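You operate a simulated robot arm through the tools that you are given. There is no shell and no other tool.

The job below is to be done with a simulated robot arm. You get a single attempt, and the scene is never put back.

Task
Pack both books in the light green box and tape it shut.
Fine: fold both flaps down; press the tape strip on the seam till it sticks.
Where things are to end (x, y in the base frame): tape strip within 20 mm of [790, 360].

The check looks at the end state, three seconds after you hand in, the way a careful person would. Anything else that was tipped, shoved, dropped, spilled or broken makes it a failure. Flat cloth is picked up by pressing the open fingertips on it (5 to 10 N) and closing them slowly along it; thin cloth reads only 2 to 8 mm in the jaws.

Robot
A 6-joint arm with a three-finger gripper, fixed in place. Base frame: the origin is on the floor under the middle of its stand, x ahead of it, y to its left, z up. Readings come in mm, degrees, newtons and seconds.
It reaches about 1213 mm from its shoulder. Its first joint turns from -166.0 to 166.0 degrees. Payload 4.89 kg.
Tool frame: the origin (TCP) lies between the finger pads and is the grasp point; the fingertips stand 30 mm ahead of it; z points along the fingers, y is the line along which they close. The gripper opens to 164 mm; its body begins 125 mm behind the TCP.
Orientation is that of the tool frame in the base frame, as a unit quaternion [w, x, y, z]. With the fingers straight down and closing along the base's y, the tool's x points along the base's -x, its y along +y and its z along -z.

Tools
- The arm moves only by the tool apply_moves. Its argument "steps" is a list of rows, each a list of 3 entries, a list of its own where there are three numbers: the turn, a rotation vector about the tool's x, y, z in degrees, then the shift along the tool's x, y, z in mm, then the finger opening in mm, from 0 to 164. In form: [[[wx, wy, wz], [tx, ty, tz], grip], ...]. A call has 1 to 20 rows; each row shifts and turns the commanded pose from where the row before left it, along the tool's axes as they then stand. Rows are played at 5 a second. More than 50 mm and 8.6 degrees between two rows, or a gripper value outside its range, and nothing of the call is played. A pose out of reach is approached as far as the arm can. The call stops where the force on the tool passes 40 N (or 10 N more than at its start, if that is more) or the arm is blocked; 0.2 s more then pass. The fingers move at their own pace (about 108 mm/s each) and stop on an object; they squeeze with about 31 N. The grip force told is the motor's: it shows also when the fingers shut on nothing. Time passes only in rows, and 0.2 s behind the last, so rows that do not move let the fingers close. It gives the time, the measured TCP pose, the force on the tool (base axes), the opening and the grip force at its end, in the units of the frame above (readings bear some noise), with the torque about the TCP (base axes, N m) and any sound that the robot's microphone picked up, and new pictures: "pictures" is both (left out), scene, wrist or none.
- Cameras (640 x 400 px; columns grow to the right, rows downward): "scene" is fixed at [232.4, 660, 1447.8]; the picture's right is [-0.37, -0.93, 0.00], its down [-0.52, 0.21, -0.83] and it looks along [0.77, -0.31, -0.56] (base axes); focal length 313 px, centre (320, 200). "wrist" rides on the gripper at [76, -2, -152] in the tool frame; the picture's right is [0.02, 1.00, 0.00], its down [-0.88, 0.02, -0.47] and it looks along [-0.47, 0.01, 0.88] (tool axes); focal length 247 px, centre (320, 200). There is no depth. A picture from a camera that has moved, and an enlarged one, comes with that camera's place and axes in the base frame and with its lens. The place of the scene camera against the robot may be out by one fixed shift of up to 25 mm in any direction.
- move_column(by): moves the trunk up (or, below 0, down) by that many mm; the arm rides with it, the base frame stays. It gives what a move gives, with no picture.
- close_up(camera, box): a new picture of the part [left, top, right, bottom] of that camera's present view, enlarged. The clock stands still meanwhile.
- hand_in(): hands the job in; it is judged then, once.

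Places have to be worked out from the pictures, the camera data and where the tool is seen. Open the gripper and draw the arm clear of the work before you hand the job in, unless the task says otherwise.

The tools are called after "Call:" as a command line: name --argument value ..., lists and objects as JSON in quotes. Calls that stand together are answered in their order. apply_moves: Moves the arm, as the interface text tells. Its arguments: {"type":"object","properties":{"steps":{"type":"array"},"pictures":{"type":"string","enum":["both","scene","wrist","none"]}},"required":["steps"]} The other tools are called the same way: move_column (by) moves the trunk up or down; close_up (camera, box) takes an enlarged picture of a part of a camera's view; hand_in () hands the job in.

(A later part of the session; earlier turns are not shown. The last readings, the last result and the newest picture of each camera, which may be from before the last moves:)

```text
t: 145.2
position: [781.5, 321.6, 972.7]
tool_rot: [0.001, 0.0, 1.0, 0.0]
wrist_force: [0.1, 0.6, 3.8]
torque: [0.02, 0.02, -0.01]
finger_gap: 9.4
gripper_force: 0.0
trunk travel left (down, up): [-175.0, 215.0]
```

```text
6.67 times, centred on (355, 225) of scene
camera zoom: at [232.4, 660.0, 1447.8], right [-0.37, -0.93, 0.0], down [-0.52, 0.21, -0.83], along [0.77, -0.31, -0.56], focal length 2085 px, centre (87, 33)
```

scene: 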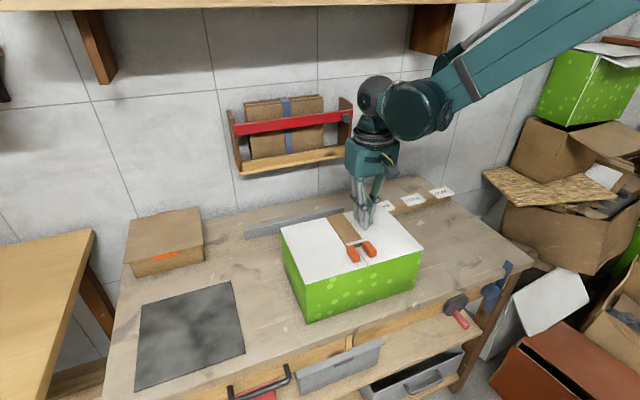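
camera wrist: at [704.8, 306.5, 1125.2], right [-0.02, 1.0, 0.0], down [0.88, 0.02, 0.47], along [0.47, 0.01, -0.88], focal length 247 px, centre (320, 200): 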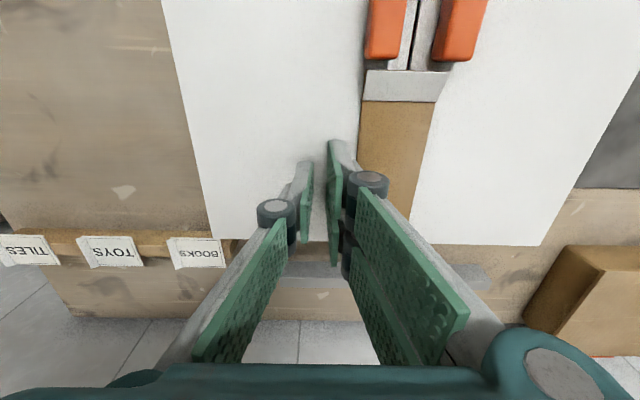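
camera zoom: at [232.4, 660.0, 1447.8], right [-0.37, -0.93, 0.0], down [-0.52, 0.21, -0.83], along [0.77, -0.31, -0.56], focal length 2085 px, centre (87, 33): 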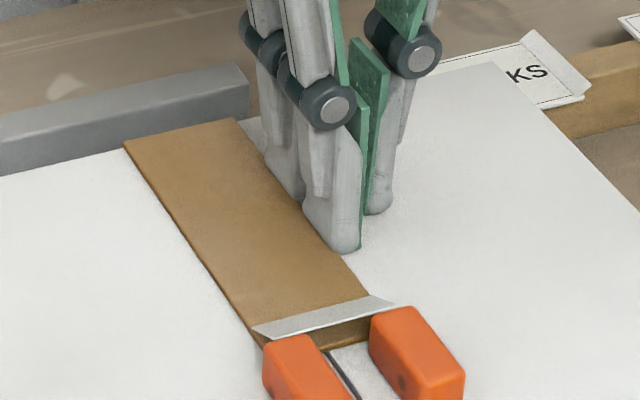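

Call:
apply_moves --steps '[[[0, 0, 0], [0, 1.0, 0], 10], [[0, 0, 0], [0, 1.0, 0], 10], [[0, 0, 0], [0, 0, 0], 10]]' --pictures "wrist"

Call:
close_up --camera "scene" --box '[325, 195, 385, 255]'

Call:
close_up --camera "wrist" --box '[270, 40, 470, 260]'

```text
t: 146.0
position: [780.7, 322.4, 972.7]
tool_rot: [0.001, 0.0, 1.0, 0.0]
wrist_force: [1.1, -1.8, 7.9]
torque: [0.06, 0.0, 0.0]
finger_gap: 8.7
gripper_force: 0.1
trunk travel left (down, up): [-175.0, 215.0]
camera wrist: at [705.0, 320.8, 1125.1], right [-0.02, 1.0, 0.0], down [0.88, 0.02, 0.47], along [0.47, 0.01, -0.88], focal length 247 px, centre (320, 200)
```

wrist: 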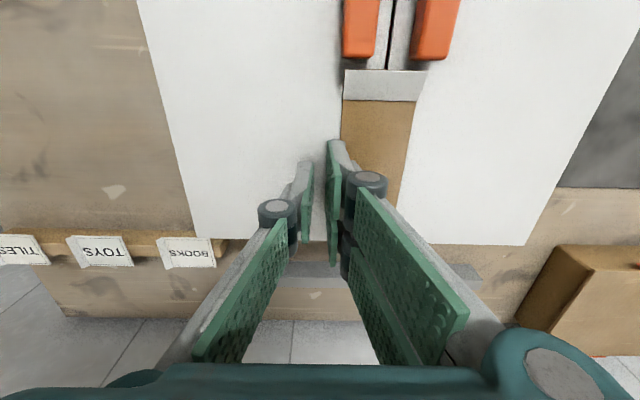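

```text
6.67 times, centred on (355, 225) of scene
camera zoom: at [232.4, 660.0, 1447.8], right [-0.37, -0.93, 0.0], down [-0.52, 0.21, -0.83], along [0.77, -0.31, -0.56], focal length 2085 px, centre (87, 33)
```

zoom: 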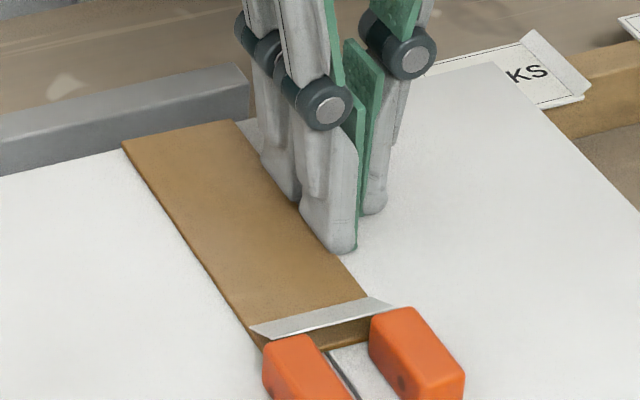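

```text
1.82 times, centred on (370, 150) of wrist
camera zoom: at [705.0, 320.8, 1125.1], right [-0.02, 1.0, 0.0], down [0.88, 0.02, 0.47], along [0.47, 0.01, -0.88], focal length 449 px, centre (229, 291)
```

zoom: 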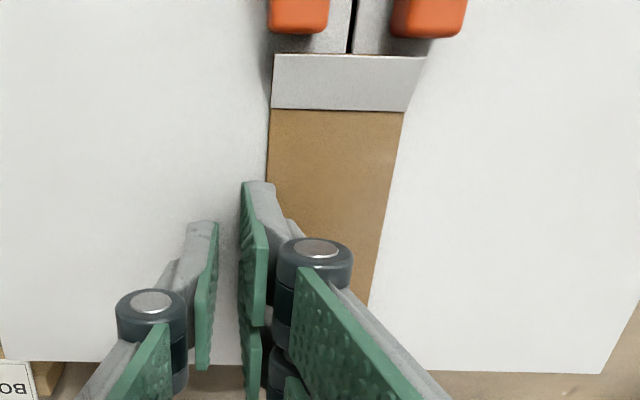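

Finger-gap change shows contact, and the strip seems to have shifted about 1 mm. I push 2 mm more to learn whether it really slides.

Call:
apply_moves --steps '[[[0, 0, 0], [0, 1.0, 0], 10], [[0, 0, 0], [0, 1.0, 0], 10], [[0, 0, 0], [0, 0, 0], 10]]' --pictures "none"

Call:
close_up --camera "scene" --box '[325, 195, 385, 255]'

```text
t: 146.8
position: [781.3, 325.8, 972.5]
tool_rot: [0.001, 0.0, 1.0, 0.0]
wrist_force: [-0.8, -1.8, 10.1]
torque: [0.11, -0.04, -0.06]
finger_gap: 8.0
gripper_force: 0.1
trunk travel left (down, up): [-175.0, 215.0]
```

```text
6.67 times, centred on (355, 225) of scene
camera zoom: at [232.4, 660.0, 1447.8], right [-0.37, -0.93, 0.0], down [-0.52, 0.21, -0.83], along [0.77, -0.31, -0.56], focal length 2085 px, centre (87, 33)
```

zoom: 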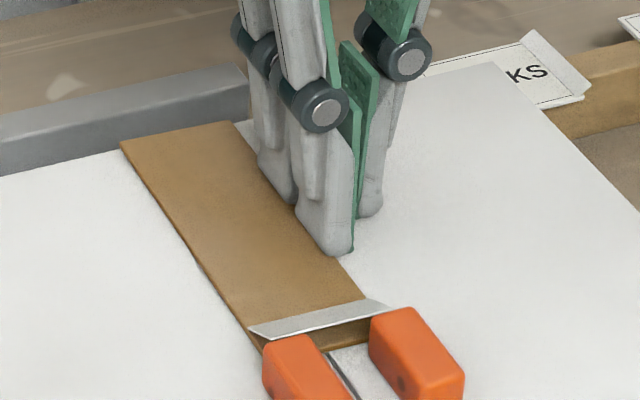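

The strip moved about another millimetre. I retreat the fingers to see whether it springs back (soft bond) or stays shifted (not stuck).

Call:
apply_moves --steps '[[[0, 0, 0], [0, -3, 0], 10], [[0, 0, 0], [0, -5, -1], 10], [[0, 0, 0], [0, -5, -5], 10], [[0, 0, 0], [0, 0, -20], 10], [[0, 0, 0], [0, 0, 0], 10]]' --pictures "both"

Call:
close_up --camera "scene" --box '[325, 195, 385, 255]'

Call:
close_up --camera "wrist" --box '[270, 20, 470, 260]'

```text
t: 148.0
position: [781.1, 311.0, 998.3]
tool_rot: [0.001, 0.0, 1.0, 0.0]
wrist_force: [-1.1, 0.0, -0.7]
torque: [0.01, -0.08, 0.0]
finger_gap: 10.1
gripper_force: 0.1
trunk travel left (down, up): [-175.0, 215.0]
camera wrist: at [704.7, 310.0, 1150.5], right [-0.02, 1.0, 0.0], down [0.88, 0.02, 0.47], along [0.47, 0.01, -0.88], focal length 247 px, centre (320, 200)
```

scene: 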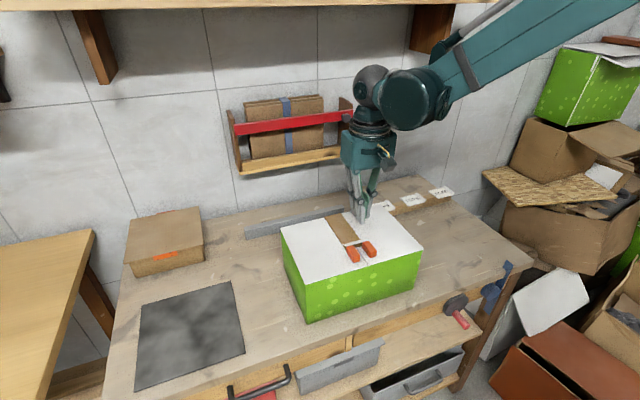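
wrist: 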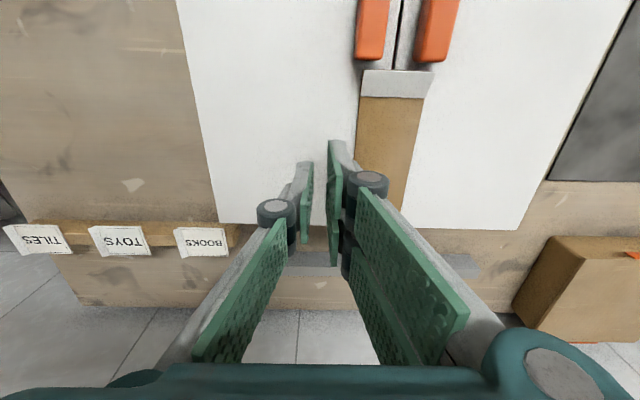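

```text
6.67 times, centred on (355, 225) of scene
camera zoom: at [232.4, 660.0, 1447.8], right [-0.37, -0.93, 0.0], down [-0.52, 0.21, -0.83], along [0.77, -0.31, -0.56], focal length 2085 px, centre (87, 33)
```

zoom: 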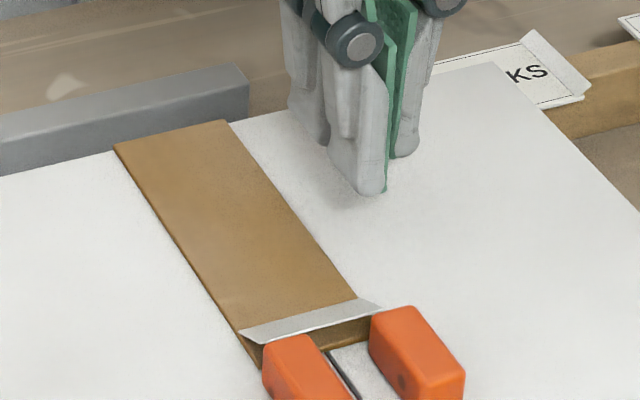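

```text
1.67 times, centred on (370, 140) of wrist
camera zoom: at [704.7, 310.0, 1150.5], right [-0.02, 1.0, 0.0], down [0.88, 0.02, 0.47], along [0.47, 0.01, -0.88], focal length 412 px, centre (237, 300)
```

zoom: 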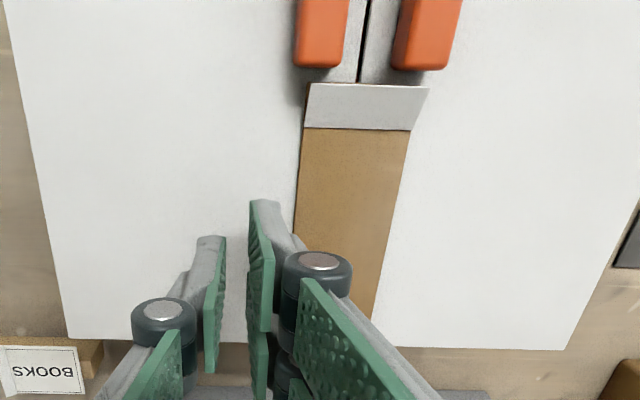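

The strip has slid about 5 mm toward +y, so it is not stuck yet. I'll press-and-drag it back toward (787, 360), then press firmly for much longer. First I move above its centre.

Call:
apply_moves --steps '[[[0, 0, 0], [0, 20, -5], 24], [[0, 0, 0], [3, 20, 0], 24], [[0, 0, 0], [0, 13, 0], 24], [[0, 0, 0], [0, 0, 8], 24], [[0, 0, 0], [0, 0, 8], 24], [[0, 0, 0], [0, 0, 6], 24], [[0, 0, 0], [0, 0, 3], 24], [[0, 0, 0], [0, 0, 0], 24]]' --pictures "both"

Call:
close_up --camera "scene" --box '[325, 195, 385, 255]'

```text
t: 149.8
position: [779.0, 366.0, 977.2]
tool_rot: [0.001, 0.0, 1.0, -0.001]
wrist_force: [0.0, 0.1, -0.9]
torque: [0.02, 0.0, 0.02]
finger_gap: 23.9
gripper_force: 0.0
trunk travel left (down, up): [-175.0, 215.0]
camera wrist: at [702.0, 363.6, 1130.7], right [-0.02, 1.0, 0.0], down [0.88, 0.02, 0.47], along [0.47, 0.01, -0.88], focal length 247 px, centre (320, 200)
```

scene: 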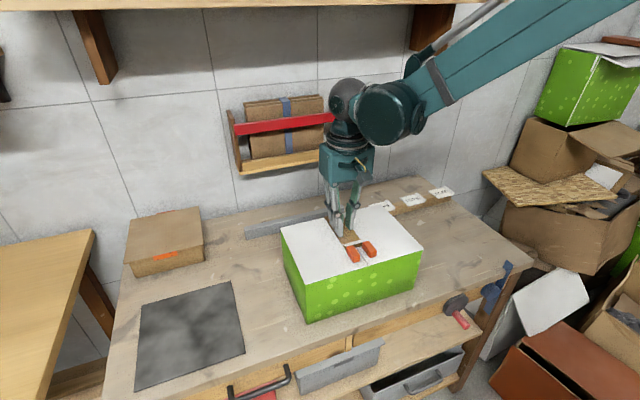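
wrist: 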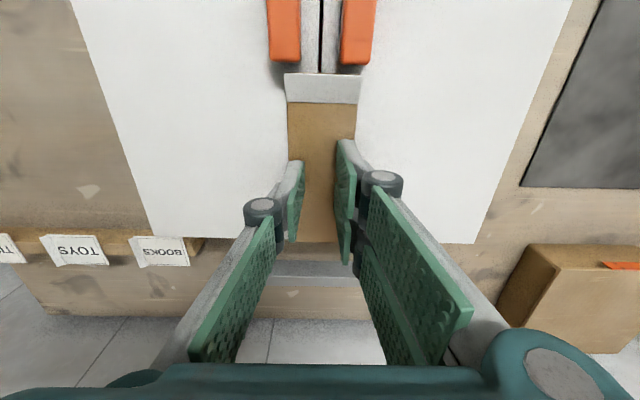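

```text
6.67 times, centred on (355, 225) of scene
camera zoom: at [232.4, 660.0, 1447.8], right [-0.37, -0.93, 0.0], down [-0.52, 0.21, -0.83], along [0.77, -0.31, -0.56], focal length 2085 px, centre (87, 33)
```

zoom: 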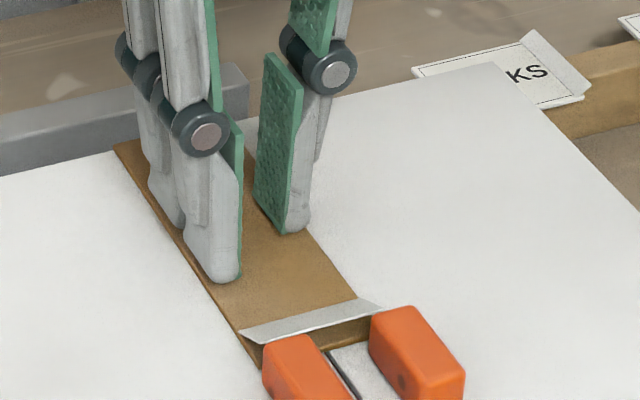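

The tips hover over the strip. I lower to a light press and then drag +x.

Call:
apply_moves --steps '[[[0, 0, 0], [0, 0, 1.0], 24], [[0, 0, 0], [0, 0, 0.8], 24], [[0, 0, 0], [0, 0, 0], 24]]' --pictures "none"

```text
t: 150.6
position: [777.9, 366.6, 976.0]
tool_rot: [0.001, 0.0, 1.0, 0.001]
wrist_force: [0.5, -0.4, 0.8]
torque: [0.0, 0.01, -0.01]
finger_gap: 24.0
gripper_force: 0.0
trunk travel left (down, up): [-175.0, 215.0]
```

Call:
apply_moves --steps '[[[0, 0, 0], [0, 0, 0.7], 24], [[0, 0, 0], [0, 0, 0.6], 24], [[0, 0, 0], [0, 0, 0], 24]]' --pictures "none"

```text
t: 151.4
position: [777.4, 366.0, 975.9]
tool_rot: [0.001, 0.0, 1.0, 0.0]
wrist_force: [-0.6, 1.0, 11.6]
torque: [0.08, 0.1, 0.0]
finger_gap: 23.7
gripper_force: 0.0
trunk travel left (down, up): [-175.0, 215.0]
```

Pressing at 11.6 N. I drag +x 10 mm and -y 5 mm.

Call:
apply_moves --steps '[[[0, 0, 0], [-2, -1, 0], 24], [[0, 0, 0], [-2, -1, 0], 24], [[0, 0, 0], [-2, -1, 0], 24], [[0, 0, 0], [-2, -1, 0], 24], [[0, 0, 0], [-2, -1, 0], 24], [[0, 0, 0], [0, 0, 0], 24]]' --pictures "both"

Call:
close_up --camera "scene" --box '[325, 195, 385, 255]'

```text
t: 152.8
position: [788.4, 360.8, 975.0]
tool_rot: [0.002, 0.001, 1.0, 0.0]
wrist_force: [-2.1, 0.5, 10.8]
torque: [0.11, 0.06, -0.01]
finger_gap: 24.0
gripper_force: 0.0
trunk travel left (down, up): [-175.0, 215.0]
camera wrist: at [711.7, 357.8, 1127.9], right [-0.02, 1.0, 0.0], down [0.88, 0.02, 0.48], along [0.48, 0.01, -0.88], focal length 247 px, centre (320, 200)
```

scene: 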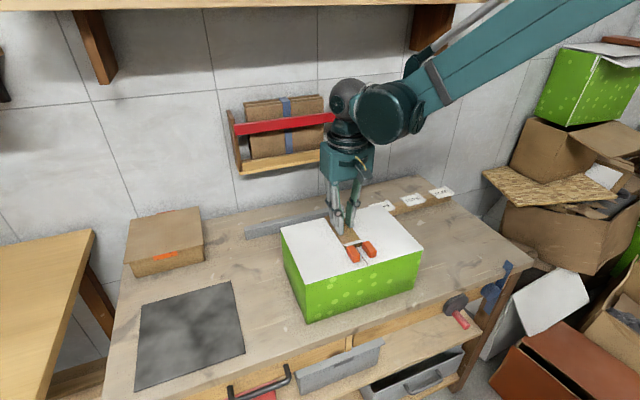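
wrist: 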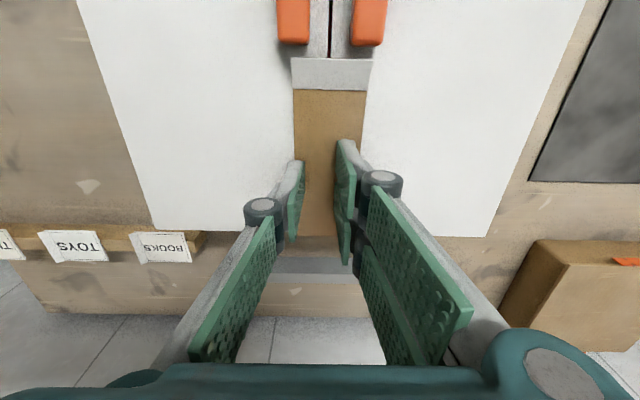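

```text
6.67 times, centred on (355, 225) of scene
camera zoom: at [232.4, 660.0, 1447.8], right [-0.37, -0.93, 0.0], down [-0.52, 0.21, -0.83], along [0.77, -0.31, -0.56], focal length 2085 px, centre (87, 33)
```

zoom: 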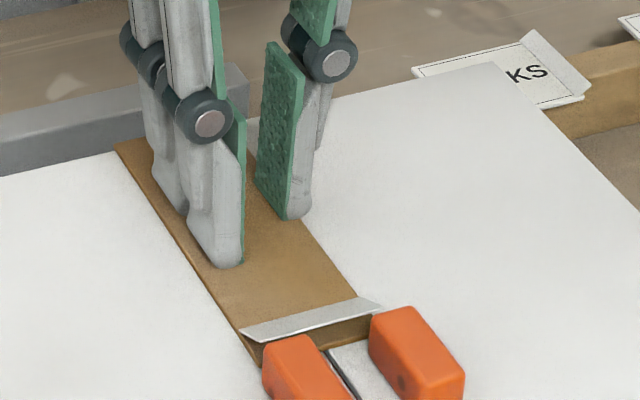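

The fingertips slid over the strip rather than dragging it. I press harder here (about 25 N) and hold for nearly 4 seconds.

Call:
apply_moves --steps '[[[0, 0, 0], [0, 0, 0.8], 24], [[0, 0, 0], [0, 0, 0.8], 24], [[0, 0, 0], [0, 0, 0], 24], [[0, 0, 0], [0, 0, 0], 24], [[0, 0, 0], [0, 0, 0], 24], [[0, 0, 0], [0, 0, 0], 24], [[0, 0, 0], [0, 0, 0], 24], [[0, 0, 0], [0, 0, 0], 24], [[0, 0, 0], [0, 0, 0], 24], [[0, 0, 0], [0, 0, 0], 24], [[0, 0, 0], [0, 0, 0], 24], [[0, 0, 0], [0, 0, 0], 24], [[0, 0, 0], [0, 0, 0], 24], [[0, 0, 0], [0, 0, 0], 24], [[0, 0, 0], [0, 0, 0], 24], [[0, 0, 0], [0, 0, 0], 24], [[0, 0, 0], [0, 0, 0], 24], [[0, 0, 0], [0, 0, 0], 24], [[0, 0, 0], [0, 0, 0], 24]]' --pictures "none"

```text
t: 156.8
position: [787.6, 360.5, 974.5]
tool_rot: [0.002, 0.0, 1.0, 0.0]
wrist_force: [0.2, -0.4, 23.7]
torque: [0.14, 0.1, -0.01]
finger_gap: 23.3
gripper_force: 0.1
trunk travel left (down, up): [-175.0, 215.0]
```

No sound was reported. I test again from the +y side (a slide would also re-centre it): I move over to y≈425 and lower beside the strip.

Call:
apply_moves --steps '[[[0, 0, 0], [0, 0, -5], 24], [[0, 0, 0], [0, 0, -15], 24], [[0, 0, 0], [4, 22, 0], 10], [[0, 0, 0], [4, 22, 0], 10], [[0, 0, 0], [0, 20, 0], 10], [[0, 0, 0], [0, 0, 12], 10], [[0, 0, 0], [0, 0, 6], 10], [[0, 0, 0], [0, 0, 0], 10]]' --pictures "none"

Call:
close_up --camera "scene" --box '[310, 190, 400, 270]'

```text
t: 158.6
position: [780.4, 422.7, 975.4]
tool_rot: [0.0, -0.001, 1.0, -0.001]
wrist_force: [-0.8, 0.4, 0.3]
torque: [-0.01, -0.02, 0.01]
finger_gap: 9.9
gripper_force: 0.1
trunk travel left (down, up): [-175.0, 215.0]
```

```text
5.00 times, centred on (355, 230) of scene
camera zoom: at [232.4, 660.0, 1447.8], right [-0.37, -0.93, 0.0], down [-0.52, 0.21, -0.83], along [0.77, -0.31, -0.56], focal length 1563 px, centre (145, 50)
```

zoom: 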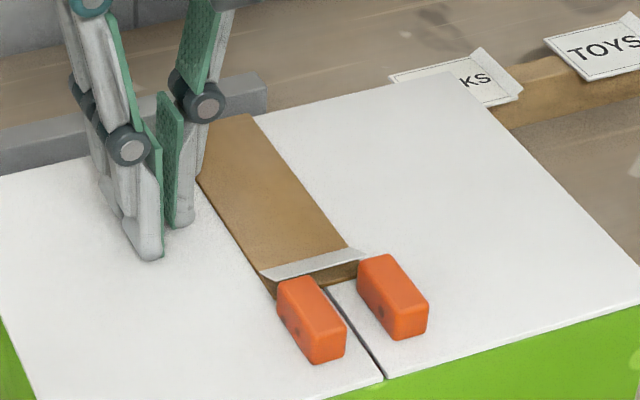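

Call:
apply_moves --steps '[[[0, 0, 0], [0, 0, 1.2], 10], [[0, 0, 0], [0, -4, 0], 10], [[0, 0, 0], [0, -4, 0], 10], [[0, 0, 0], [0, 0, 0], 10]]' --pictures "none"

Call:
close_up --camera "scene" --box '[310, 190, 400, 270]'

```text
t: 159.6
position: [782.0, 416.1, 974.6]
tool_rot: [0.001, 0.0, 1.0, 0.0]
wrist_force: [1.0, 0.3, -0.6]
torque: [-0.04, 0.0, -0.01]
finger_gap: 10.0
gripper_force: 0.0
trunk travel left (down, up): [-175.0, 215.0]
```

```text
5.00 times, centred on (355, 230) of scene
camera zoom: at [232.4, 660.0, 1447.8], right [-0.37, -0.93, 0.0], down [-0.52, 0.21, -0.83], along [0.77, -0.31, -0.56], focal length 1563 px, centre (145, 50)
```

zoom: 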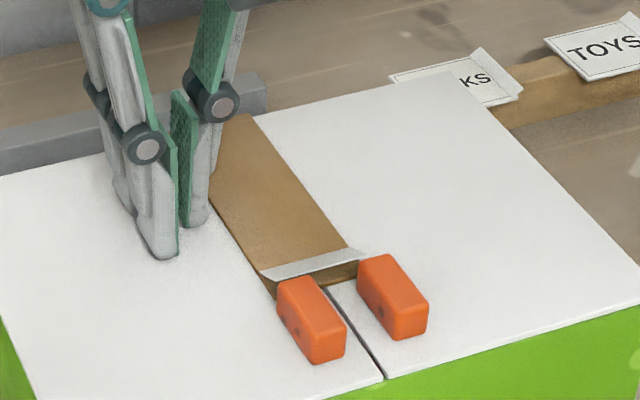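

Call:
apply_moves --steps '[[[0, 0, 0], [0, -2, 0], 10], [[0, 0, 0], [0, -2, 0], 10], [[0, 0, 0], [0, 0, 0], 10]]' --pictures "none"

Call:
apply_moves --steps '[[[0, 0, 0], [0, -1.5, 0], 10], [[0, 0, 0], [0, 0, 0], 10]]' --pictures "none"

Call:
close_up --camera "scene" --box '[310, 190, 400, 270]'

```text
t: 160.4
position: [780.8, 411.9, 974.0]
tool_rot: [0.001, -0.001, 1.0, -0.001]
wrist_force: [-0.2, 0.0, 0.3]
torque: [0.0, -0.01, -0.02]
finger_gap: 9.8
gripper_force: 0.0
trunk travel left (down, up): [-175.0, 215.0]
```

```text
t: 161.0
position: [781.1, 410.9, 974.6]
tool_rot: [0.0, 0.0, 1.0, 0.0]
wrist_force: [-0.1, -0.5, -0.3]
torque: [0.03, -0.01, -0.01]
finger_gap: 10.2
gripper_force: 0.1
trunk travel left (down, up): [-175.0, 215.0]
```

```text
5.00 times, centred on (355, 230) of scene
camera zoom: at [232.4, 660.0, 1447.8], right [-0.37, -0.93, 0.0], down [-0.52, 0.21, -0.83], along [0.77, -0.31, -0.56], focal length 1563 px, centre (145, 50)
```

zoom: 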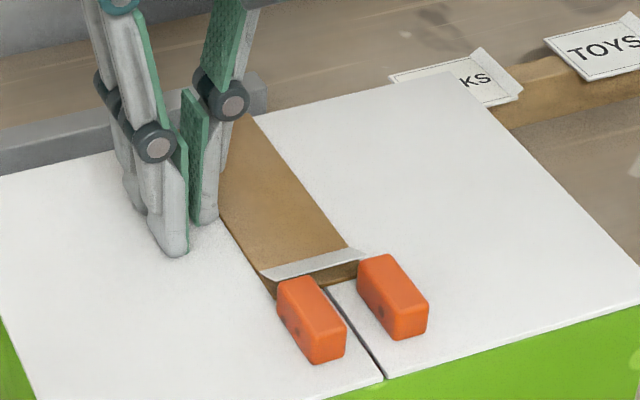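

Call:
apply_moves --steps '[[[0, 0, 0], [0, -1.5, 0], 10], [[0, 0, 0], [0, -1.5, 0], 10], [[0, 0, 0], [0, 0, 0], 10]]' --pictures "none"

Call:
apply_moves --steps '[[[0, 0, 0], [0, -1.5, 0], 10], [[0, 0, 0], [0, 0, 0], 10]]' --pictures "none"

Call:
close_up --camera "scene" --box '[310, 190, 400, 270]'

```text
t: 161.8
position: [779.7, 407.4, 973.7]
tool_rot: [0.0, 0.0, 1.0, 0.0]
wrist_force: [-0.3, -0.5, 0.8]
torque: [0.01, 0.02, -0.02]
finger_gap: 10.1
gripper_force: 0.0
trunk travel left (down, up): [-175.0, 215.0]
```

```text
t: 162.4
position: [781.2, 405.3, 974.2]
tool_rot: [0.001, 0.0, 1.0, 0.0]
wrist_force: [0.2, 0.1, 0.5]
torque: [-0.01, 0.0, 0.03]
finger_gap: 9.9
gripper_force: 0.1
trunk travel left (down, up): [-175.0, 215.0]
```

```text
5.00 times, centred on (355, 230) of scene
camera zoom: at [232.4, 660.0, 1447.8], right [-0.37, -0.93, 0.0], down [-0.52, 0.21, -0.83], along [0.77, -0.31, -0.56], focal length 1563 px, centre (145, 50)
```

zoom: 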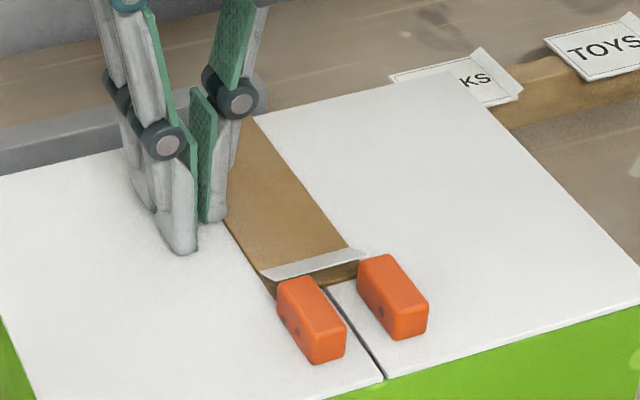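

Call:
apply_moves --steps '[[[0, 0, 0], [0, -1.5, 0], 10], [[0, 0, 0], [0, -1.5, 0], 10], [[0, 0, 0], [0, 0, 0], 10]]' --pictures "none"

Call:
close_up --camera "scene" --box '[310, 190, 400, 270]'

```text
t: 163.2
position: [780.3, 401.7, 974.3]
tool_rot: [0.001, -0.001, 1.0, 0.0]
wrist_force: [0.3, -0.1, 3.1]
torque: [-0.05, 0.02, 0.0]
finger_gap: 9.3
gripper_force: 0.0
trunk travel left (down, up): [-175.0, 215.0]
```

```text
5.00 times, centred on (355, 230) of scene
camera zoom: at [232.4, 660.0, 1447.8], right [-0.37, -0.93, 0.0], down [-0.52, 0.21, -0.83], along [0.77, -0.31, -0.56], focal length 1563 px, centre (145, 50)
```

zoom: 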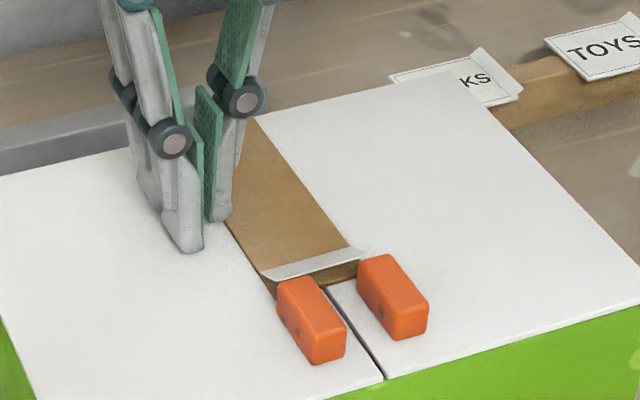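

Call:
apply_moves --steps '[[[0, 0, 0], [0, -1.2, 0], 10], [[0, 0, 0], [0, -1.2, 0], 10], [[0, 0, 0], [0, 0, 0], 10]]' --pictures "none"

Call:
close_up --camera "scene" --box '[310, 190, 400, 270]'

```text
t: 164.0
position: [780.8, 400.9, 974.1]
tool_rot: [0.0, 0.0, 1.0, 0.0]
wrist_force: [-0.5, 0.5, 3.9]
torque: [0.01, -0.03, -0.01]
finger_gap: 8.9
gripper_force: 0.1
trunk travel left (down, up): [-175.0, 215.0]
```

```text
5.00 times, centred on (355, 230) of scene
camera zoom: at [232.4, 660.0, 1447.8], right [-0.37, -0.93, 0.0], down [-0.52, 0.21, -0.83], along [0.77, -0.31, -0.56], focal length 1563 px, centre (145, 50)
```

zoom: 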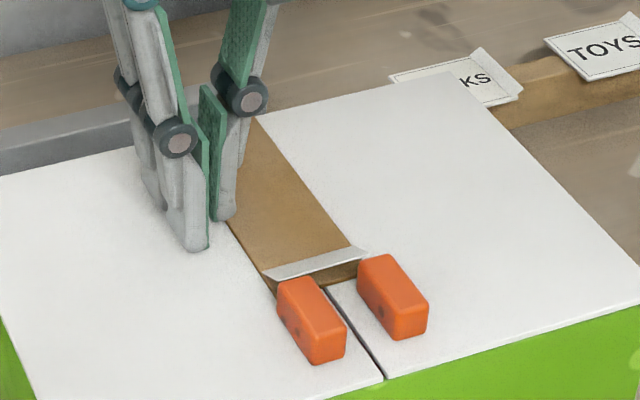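

It slid again, so it is still not stuck where it lies (centre about 13–15 mm short of the target). I'll cage the strip between both fingertips to move it: I raise, centre over it and open to 80 mm.

Call:
apply_moves --steps '[[[0, 0, 0], [0, 4, 0], 10], [[0, 0, 0], [0, 0, -12], 10], [[0, 0, 0], [0, 0, -15], 40], [[0, 0, 0], [0, -21, 0], 80], [[0, 0, 0], [0, -21, 0], 80], [[0, 0, 0], [0, 0, 0], 80]]' --pictures "both"

Call:
close_up --camera "wrist" --box '[200, 30, 460, 270]'

Call:
close_up --camera "scene" --box '[310, 190, 400, 270]'

```text
t: 165.4
position: [780.2, 361.3, 1000.9]
tool_rot: [0.001, 0.0, 1.0, 0.0]
wrist_force: [0.4, -0.4, -0.3]
torque: [0.01, -0.02, -0.03]
finger_gap: 80.0
gripper_force: 0.0
trunk travel left (down, up): [-175.0, 215.0]
camera wrist: at [703.4, 359.7, 1153.5], right [-0.02, 1.0, 0.0], down [0.88, 0.02, 0.47], along [0.47, 0.01, -0.88], focal length 247 px, centre (320, 200)
```

scene: 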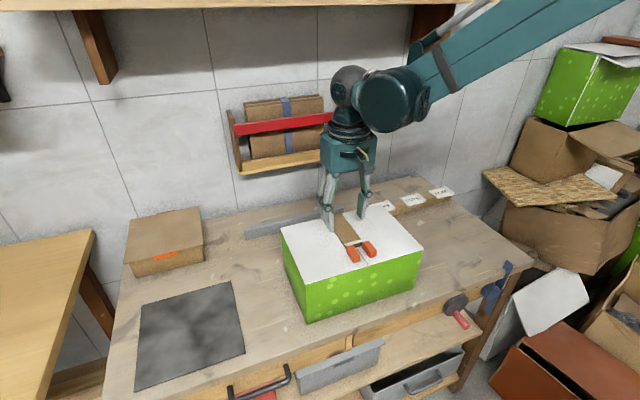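
wrist: 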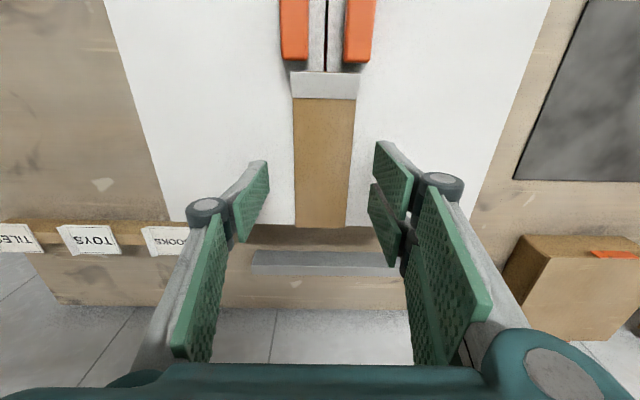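

```text
1.67 times, centred on (330, 150) of wrist
camera zoom: at [703.4, 359.7, 1153.5], right [-0.02, 1.0, 0.0], down [0.88, 0.02, 0.47], along [0.47, 0.01, -0.88], focal length 412 px, centre (303, 283)
```

zoom: 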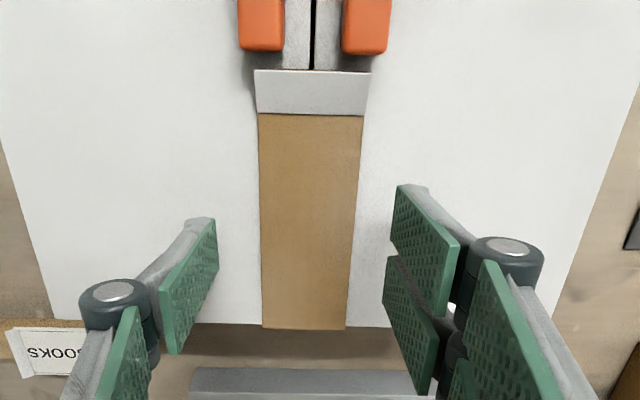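

```text
5.00 times, centred on (355, 230) of scene
camera zoom: at [232.4, 660.0, 1447.8], right [-0.37, -0.93, 0.0], down [-0.52, 0.21, -0.83], along [0.77, -0.31, -0.56], focal length 1563 px, centre (145, 50)
```

zoom: 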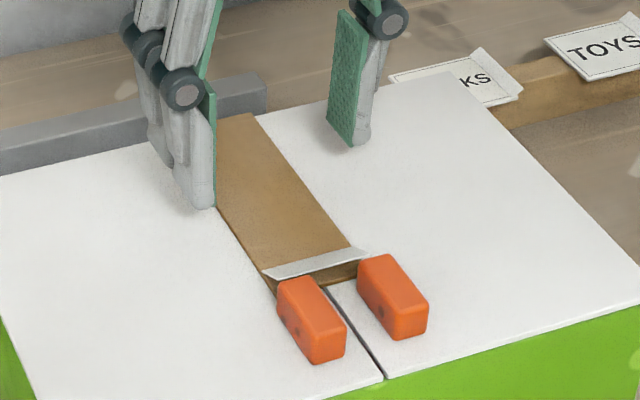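

The strip is now centred on the seam at about (779, 363.6), but 11 mm short in x. I'll cage it between the fingertips, turn it across the seam and place it exactly at (790, 360). First I lower the open fingers beside it.

Call:
apply_moves --steps '[[[0, 0, 0], [0, 2, 8], 80], [[0, 0, 0], [0, 0, 6], 80], [[0, 0, 0], [0, 0, 4], 80], [[0, 0, 0], [0, 0, 2], 80], [[0, 0, 0], [0, 0, 0], 80]]' --pictures "none"

Call:
close_up --camera "scene" --box '[310, 180, 400, 260]'

```text
t: 166.6
position: [780.7, 365.7, 982.0]
tool_rot: [0.001, 0.0, 1.0, 0.0]
wrist_force: [0.4, 0.4, -0.3]
torque: [0.01, -0.01, -0.02]
finger_gap: 80.0
gripper_force: 0.0
trunk travel left (down, up): [-175.0, 215.0]
```

```text
5.00 times, centred on (355, 220) of scene
camera zoom: at [232.4, 660.0, 1447.8], right [-0.37, -0.93, 0.0], down [-0.52, 0.21, -0.83], along [0.77, -0.31, -0.56], focal length 1563 px, centre (145, 100)
```

zoom: 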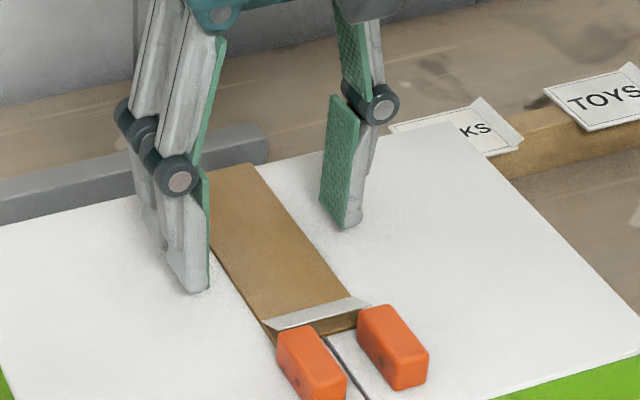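

Call:
apply_moves --steps '[[[0, 0, 0], [0, 0, 2], 80], [[0, 0, 0], [0, 0, 1], 80], [[0, 0, 0], [0, 0, 0], 80]]' --pictures "none"

Call:
apply_moves --steps '[[[0, 0, 0], [0, 0, 1], 80], [[0, 0, 0], [0, 0, 0], 80]]' --pictures "none"

```text
t: 167.4
position: [779.7, 364.8, 976.8]
tool_rot: [0.001, 0.0, 1.0, 0.001]
wrist_force: [-0.2, -0.6, -0.9]
torque: [0.01, 0.01, 0.02]
finger_gap: 80.2
gripper_force: 0.2
trunk travel left (down, up): [-175.0, 215.0]
```

```text
t: 168.0
position: [780.0, 364.4, 977.5]
tool_rot: [0.002, 0.0, 1.0, 0.0]
wrist_force: [-0.2, 0.1, 0.8]
torque: [-0.02, 0.02, 0.01]
finger_gap: 79.8
gripper_force: 0.0
trunk travel left (down, up): [-175.0, 215.0]
```

Call:
apply_moves --steps '[[[0, 0, 0], [0, 0, 1], 80], [[0, 0, 0], [0, 0, 0], 80]]' --pictures "none"

Call:
close_up --camera "scene" --box '[310, 180, 400, 260]'

```text
t: 168.6
position: [780.7, 363.1, 975.1]
tool_rot: [0.001, 0.0, 1.0, 0.0]
wrist_force: [0.8, -0.3, -0.6]
torque: [-0.01, 0.01, -0.01]
finger_gap: 80.0
gripper_force: 0.0
trunk travel left (down, up): [-175.0, 215.0]
```

```text
5.00 times, centred on (355, 220) of scene
camera zoom: at [232.4, 660.0, 1447.8], right [-0.37, -0.93, 0.0], down [-0.52, 0.21, -0.83], along [0.77, -0.31, -0.56], focal length 1563 px, centre (145, 100)
```

zoom: 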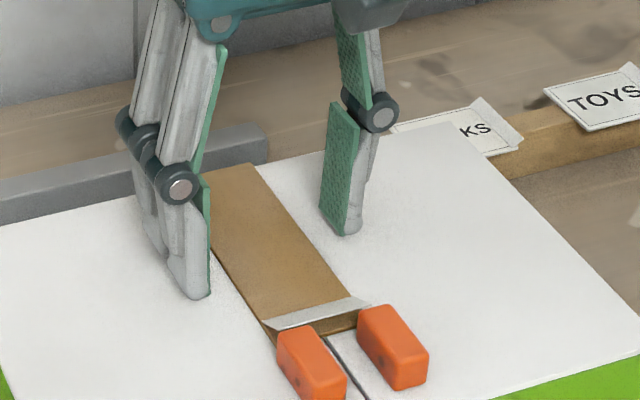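

Call:
apply_moves --steps '[[[0, 0, 0], [0, 0, 0], 72], [[0, 0, 0], [0, 0, 0], 66], [[0, 0, 0], [0, 0, 0], 61], [[0, 0, 0], [0, 0, 0], 58], [[0, 0, 0], [0, 0, 0], 58]]' --pictures "wrist"

Call:
close_up --camera "wrist" --box '[200, 30, 460, 270]'

Call:
close_up --camera "scene" --box '[310, 180, 400, 260]'

```text
t: 169.8
position: [780.5, 364.1, 975.3]
tool_rot: [0.001, 0.0, 1.0, 0.0]
wrist_force: [0.1, -0.5, -0.2]
torque: [-0.01, 0.01, 0.0]
finger_gap: 58.1
gripper_force: 0.1
trunk travel left (down, up): [-175.0, 215.0]
camera wrist: at [704.0, 361.9, 1128.5], right [-0.02, 1.0, 0.0], down [0.88, 0.02, 0.47], along [0.47, 0.01, -0.88], focal length 247 px, centre (320, 200)
```

wrist: 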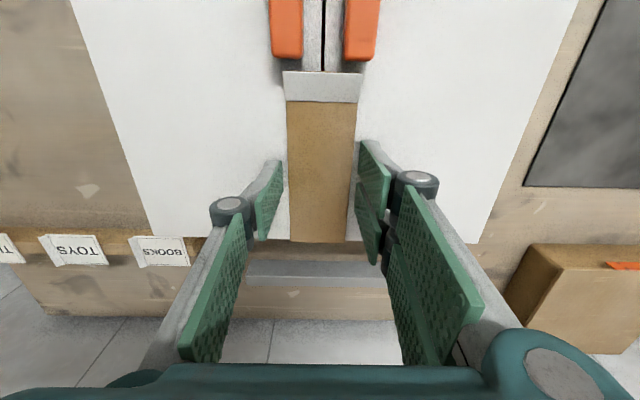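

```text
1.67 times, centred on (330, 150) of wrist
camera zoom: at [704.0, 361.9, 1128.5], right [-0.02, 1.0, 0.0], down [0.88, 0.02, 0.47], along [0.47, 0.01, -0.88], focal length 412 px, centre (303, 283)
```

zoom: 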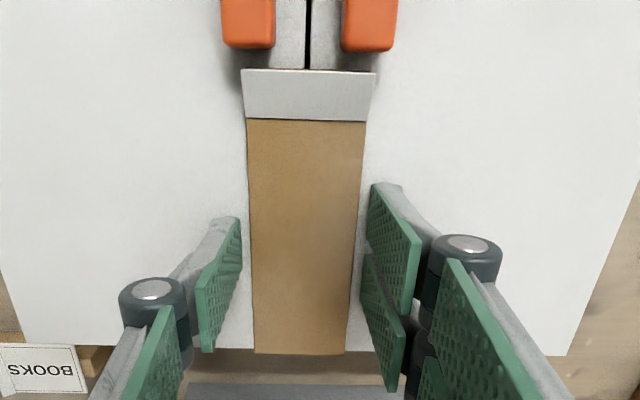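

```text
5.00 times, centred on (355, 220) of scene
camera zoom: at [232.4, 660.0, 1447.8], right [-0.37, -0.93, 0.0], down [-0.52, 0.21, -0.83], along [0.77, -0.31, -0.56], focal length 1563 px, centre (145, 100)
```

zoom: 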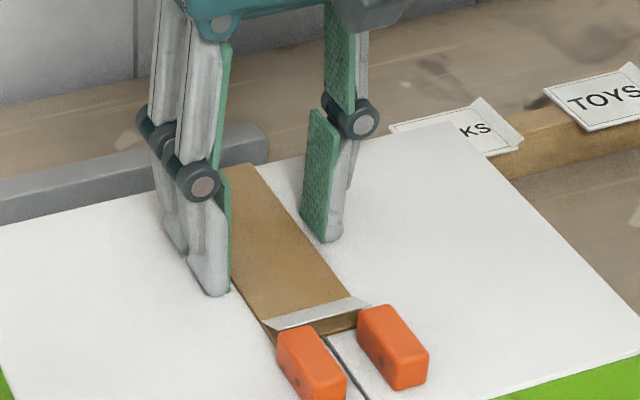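

The fingers straddle the strip. I probe down to the lid in 0.7 mm steps.

Call:
apply_moves --steps '[[[0, 0, 0], [0, 0, 0.8], 58], [[0, 0, 0], [0, 0, 0], 58]]' --pictures "none"

Call:
apply_moves --steps '[[[0, 0, 0], [0, 0, 0.8], 58], [[0, 0, 0], [0, 0, 0], 58]]' --pictures "none"

```text
t: 170.4
position: [781.0, 364.0, 975.1]
tool_rot: [0.002, -0.001, 1.0, 0.0]
wrist_force: [0.3, -0.2, -0.4]
torque: [0.03, 0.01, -0.03]
finger_gap: 58.3
gripper_force: 0.1
trunk travel left (down, up): [-175.0, 215.0]
```

```text
t: 171.0
position: [781.0, 363.7, 973.9]
tool_rot: [0.002, 0.0, 1.0, 0.0]
wrist_force: [1.3, -0.2, -0.3]
torque: [0.02, 0.01, 0.02]
finger_gap: 57.9
gripper_force: 0.0
trunk travel left (down, up): [-175.0, 215.0]
```

Call:
apply_moves --steps '[[[0, 0, 0], [0, 0, 0.8], 58], [[0, 0, 0], [0, 0, 0], 58]]' --pictures "none"

Call:
apply_moves --steps '[[[0, 0, 0], [0, 0, 0.6], 58], [[0, 0, 0], [0, 0, 0], 58]]' --pictures "none"

```text
t: 171.6
position: [779.9, 365.1, 973.6]
tool_rot: [0.0, -0.001, 1.0, 0.0]
wrist_force: [0.4, -0.2, 3.9]
torque: [0.02, 0.06, 0.03]
finger_gap: 57.9
gripper_force: 0.1
trunk travel left (down, up): [-175.0, 215.0]
```

```text
t: 172.2
position: [780.8, 364.9, 973.1]
tool_rot: [0.001, 0.001, 1.0, 0.001]
wrist_force: [5.8, -0.8, 11.3]
torque: [0.05, -0.08, -0.02]
finger_gap: 58.1
gripper_force: 0.3
trunk travel left (down, up): [-175.0, 215.0]
```

The lid is touched. I lift 1 mm so the tips just clear it, then close gently on the strip's edges.

Call:
apply_moves --steps '[[[0, 0, 0], [0, 0, -1.1], 58], [[0, 0, 0], [0, 0, 0], 54], [[0, 0, 0], [0, 0, 0], 52], [[0, 0, 0], [0, 0, 0], 50], [[0, 0, 0], [0, 0, 0], 50]]' --pictures "wrist"

Call:
close_up --camera "wrist" --box '[200, 30, 460, 270]'

Call:
close_up --camera "scene" --box '[310, 180, 400, 260]'

```text
t: 173.4
position: [780.3, 364.6, 974.7]
tool_rot: [0.0, 0.0, 1.0, 0.001]
wrist_force: [0.2, 0.7, -0.3]
torque: [0.0, -0.02, 0.0]
finger_gap: 50.1
gripper_force: 0.0
trunk travel left (down, up): [-175.0, 215.0]
camera wrist: at [703.7, 362.4, 1127.3], right [-0.02, 1.0, 0.0], down [0.88, 0.02, 0.47], along [0.47, 0.01, -0.88], focal length 247 px, centre (320, 200)
```

wrist: 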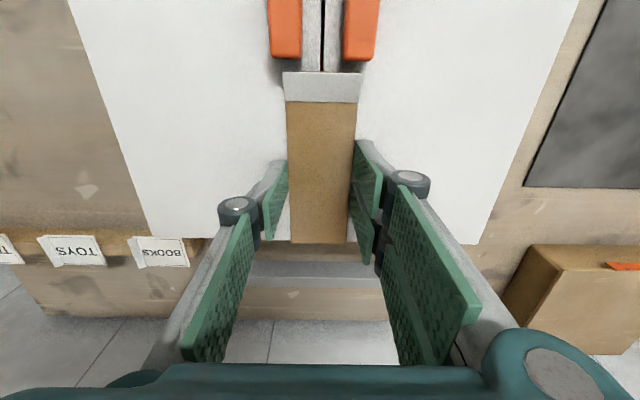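

```text
1.67 times, centred on (330, 150) of wrist
camera zoom: at [703.7, 362.4, 1127.3], right [-0.02, 1.0, 0.0], down [0.88, 0.02, 0.47], along [0.47, 0.01, -0.88], focal length 412 px, centre (303, 283)
```

zoom: 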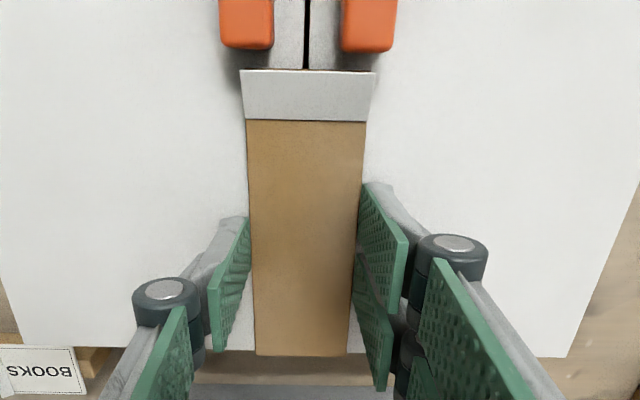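

```text
5.00 times, centred on (355, 220) of scene
camera zoom: at [232.4, 660.0, 1447.8], right [-0.37, -0.93, 0.0], down [-0.52, 0.21, -0.83], along [0.77, -0.31, -0.56], focal length 1563 px, centre (145, 100)
```

zoom: 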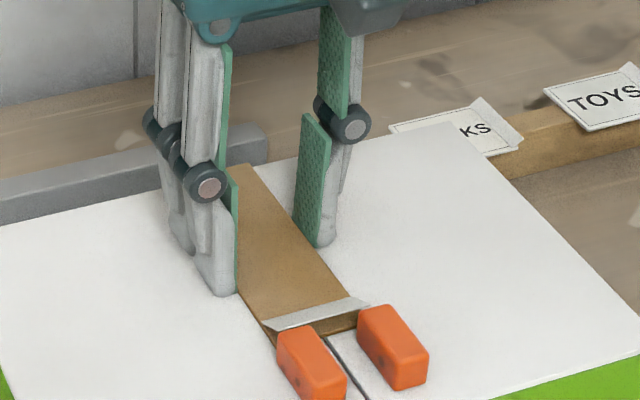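

Snug at 50 mm with no squeeze. I close a few millimetres more for a light hold.

Call:
apply_moves --steps '[[[0, 0, 0], [0, 0, 0], 49], [[0, 0, 0], [0, 0, 0], 48], [[0, 0, 0], [0, 0, 0], 47], [[0, 0, 0], [0, 0, 0], 47]]' --pictures "none"

Call:
close_up --camera "scene" --box '[310, 180, 400, 260]'

```text
t: 174.4
position: [779.2, 365.7, 974.4]
tool_rot: [0.001, 0.0, 1.0, 0.0]
wrist_force: [0.4, -1.0, 9.1]
torque: [0.2, 0.06, 0.03]
finger_gap: 47.2
gripper_force: 0.1
trunk travel left (down, up): [-175.0, 215.0]
```

```text
5.00 times, centred on (355, 220) of scene
camera zoom: at [232.4, 660.0, 1447.8], right [-0.37, -0.93, 0.0], down [-0.52, 0.21, -0.83], along [0.77, -0.31, -0.56], focal length 1563 px, centre (145, 100)
```

zoom: 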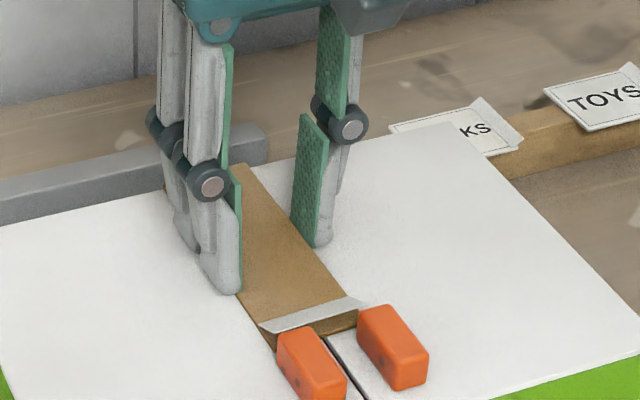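

The tips start riding up on the strip's edges when squeezed. I reopen to 56, re-seat, and will only cage it loosely.

Call:
apply_moves --steps '[[[0, 0, 0], [0, 0, -0.5], 50], [[0, 0, 0], [0, 0, 0], 54], [[0, 0, 0], [0, 0, 0], 60], [[0, 0, 0], [0, 0, 0], 60]]' --pictures "wrist"

Call:
close_up --camera "wrist" --box '[200, 30, 460, 270]'

Call:
close_up --camera "scene" --box '[310, 180, 400, 260]'

```text
t: 175.4
position: [780.3, 364.6, 974.3]
tool_rot: [0.001, -0.001, 1.0, 0.0]
wrist_force: [-0.1, 0.0, 0.6]
torque: [-0.02, 0.0, 0.0]
finger_gap: 60.0
gripper_force: 0.1
trunk travel left (down, up): [-175.0, 215.0]
camera wrist: at [704.1, 362.2, 1127.4], right [-0.02, 1.0, 0.0], down [0.88, 0.02, 0.47], along [0.47, 0.01, -0.88], focal length 247 px, centre (320, 200)
```

wrist: 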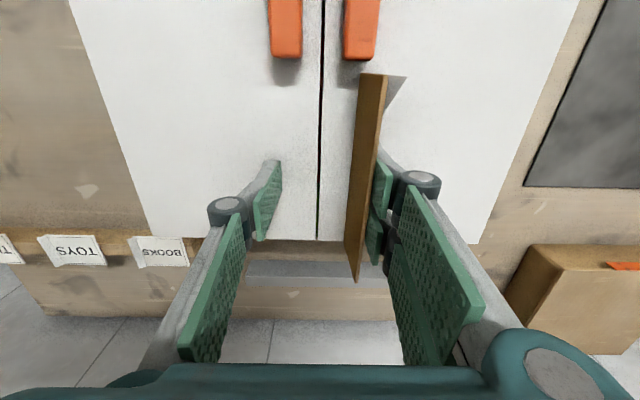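

```text
1.67 times, centred on (330, 150) of wrist
camera zoom: at [704.1, 362.2, 1127.4], right [-0.02, 1.0, 0.0], down [0.88, 0.02, 0.47], along [0.47, 0.01, -0.88], focal length 412 px, centre (303, 283)
```

zoom: 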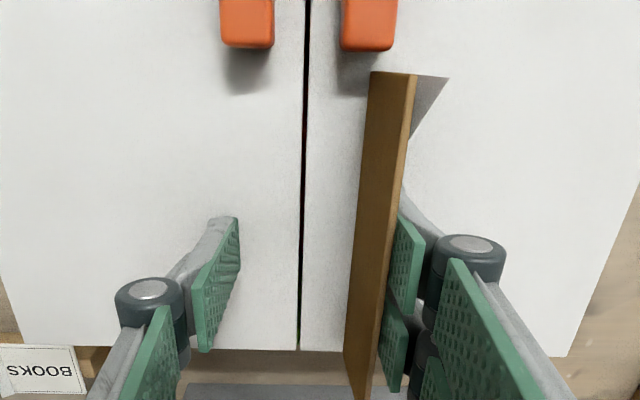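

```text
5.00 times, centred on (355, 220) of scene
camera zoom: at [232.4, 660.0, 1447.8], right [-0.37, -0.93, 0.0], down [-0.52, 0.21, -0.83], along [0.77, -0.31, -0.56], focal length 1563 px, centre (145, 100)
```

zoom: 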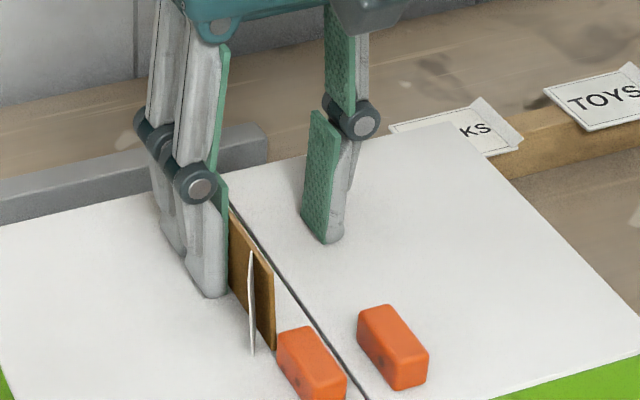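

The strip flipped up and now stands on edge against the +y fingers, sticky face toward -y. That lets me pick it up again, so I close slowly to pinch it.

Call:
apply_moves --steps '[[[0, 0, 0], [0, 0, 0], 54], [[0, 0, 0], [0, 0, 0], 48], [[0, 0, 0], [0, 0, 0], 42], [[0, 0, 0], [0, 0, 0], 36], [[0, 0, 0], [0, 0, 0], 30], [[0, 0, 0], [0, 0, 0], 24], [[0, 0, 0], [0, 0, 0], 18], [[0, 0, 0], [0, 0, 0], 14], [[0, 0, 0], [0, 0, 0], 14]]' --pictures "wrist"

Call:
close_up --camera "wrist" --box '[200, 30, 460, 270]'

Call:
close_up --camera "scene" --box '[310, 180, 400, 260]'

```text
t: 177.4
position: [780.5, 363.2, 974.8]
tool_rot: [0.002, 0.0, 1.0, -0.001]
wrist_force: [0.4, 0.0, -0.2]
torque: [0.01, -0.01, -0.03]
finger_gap: 13.9
gripper_force: 0.0
trunk travel left (down, up): [-175.0, 215.0]
camera wrist: at [704.1, 362.2, 1127.5], right [-0.02, 1.0, 0.0], down [0.88, 0.02, 0.47], along [0.47, 0.01, -0.88], focal length 247 px, centre (320, 200)
```

wrist: 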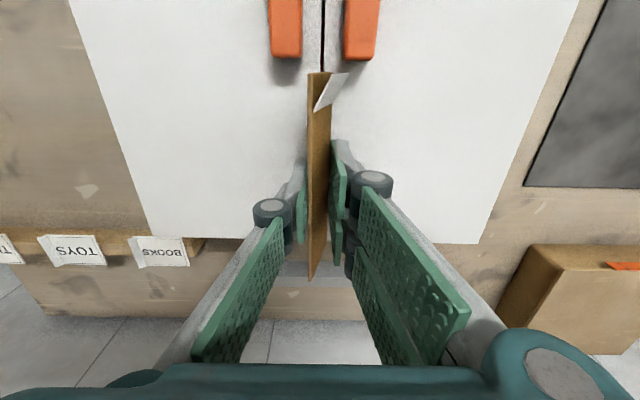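

```text
1.67 times, centred on (330, 150) of wrist
camera zoom: at [704.1, 362.2, 1127.5], right [-0.02, 1.0, 0.0], down [0.88, 0.02, 0.47], along [0.47, 0.01, -0.88], focal length 412 px, centre (303, 283)
```

zoom: 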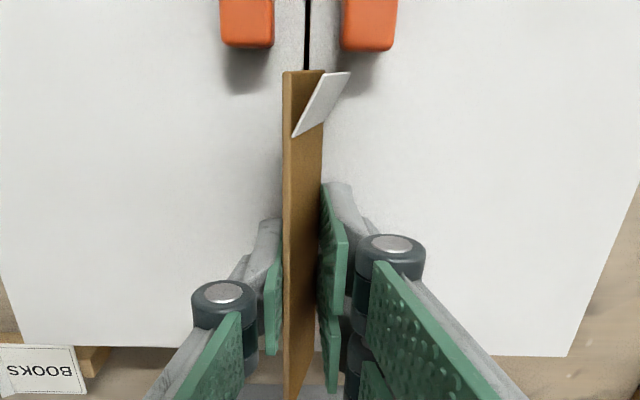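

```text
5.00 times, centred on (355, 220) of scene
camera zoom: at [232.4, 660.0, 1447.8], right [-0.37, -0.93, 0.0], down [-0.52, 0.21, -0.83], along [0.77, -0.31, -0.56], focal length 1563 px, centre (145, 100)
```

zoom: 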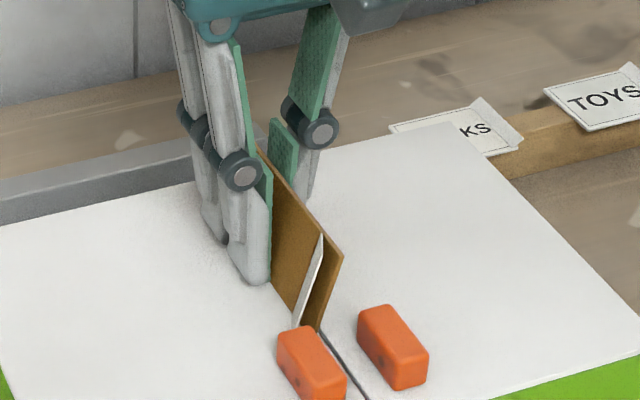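

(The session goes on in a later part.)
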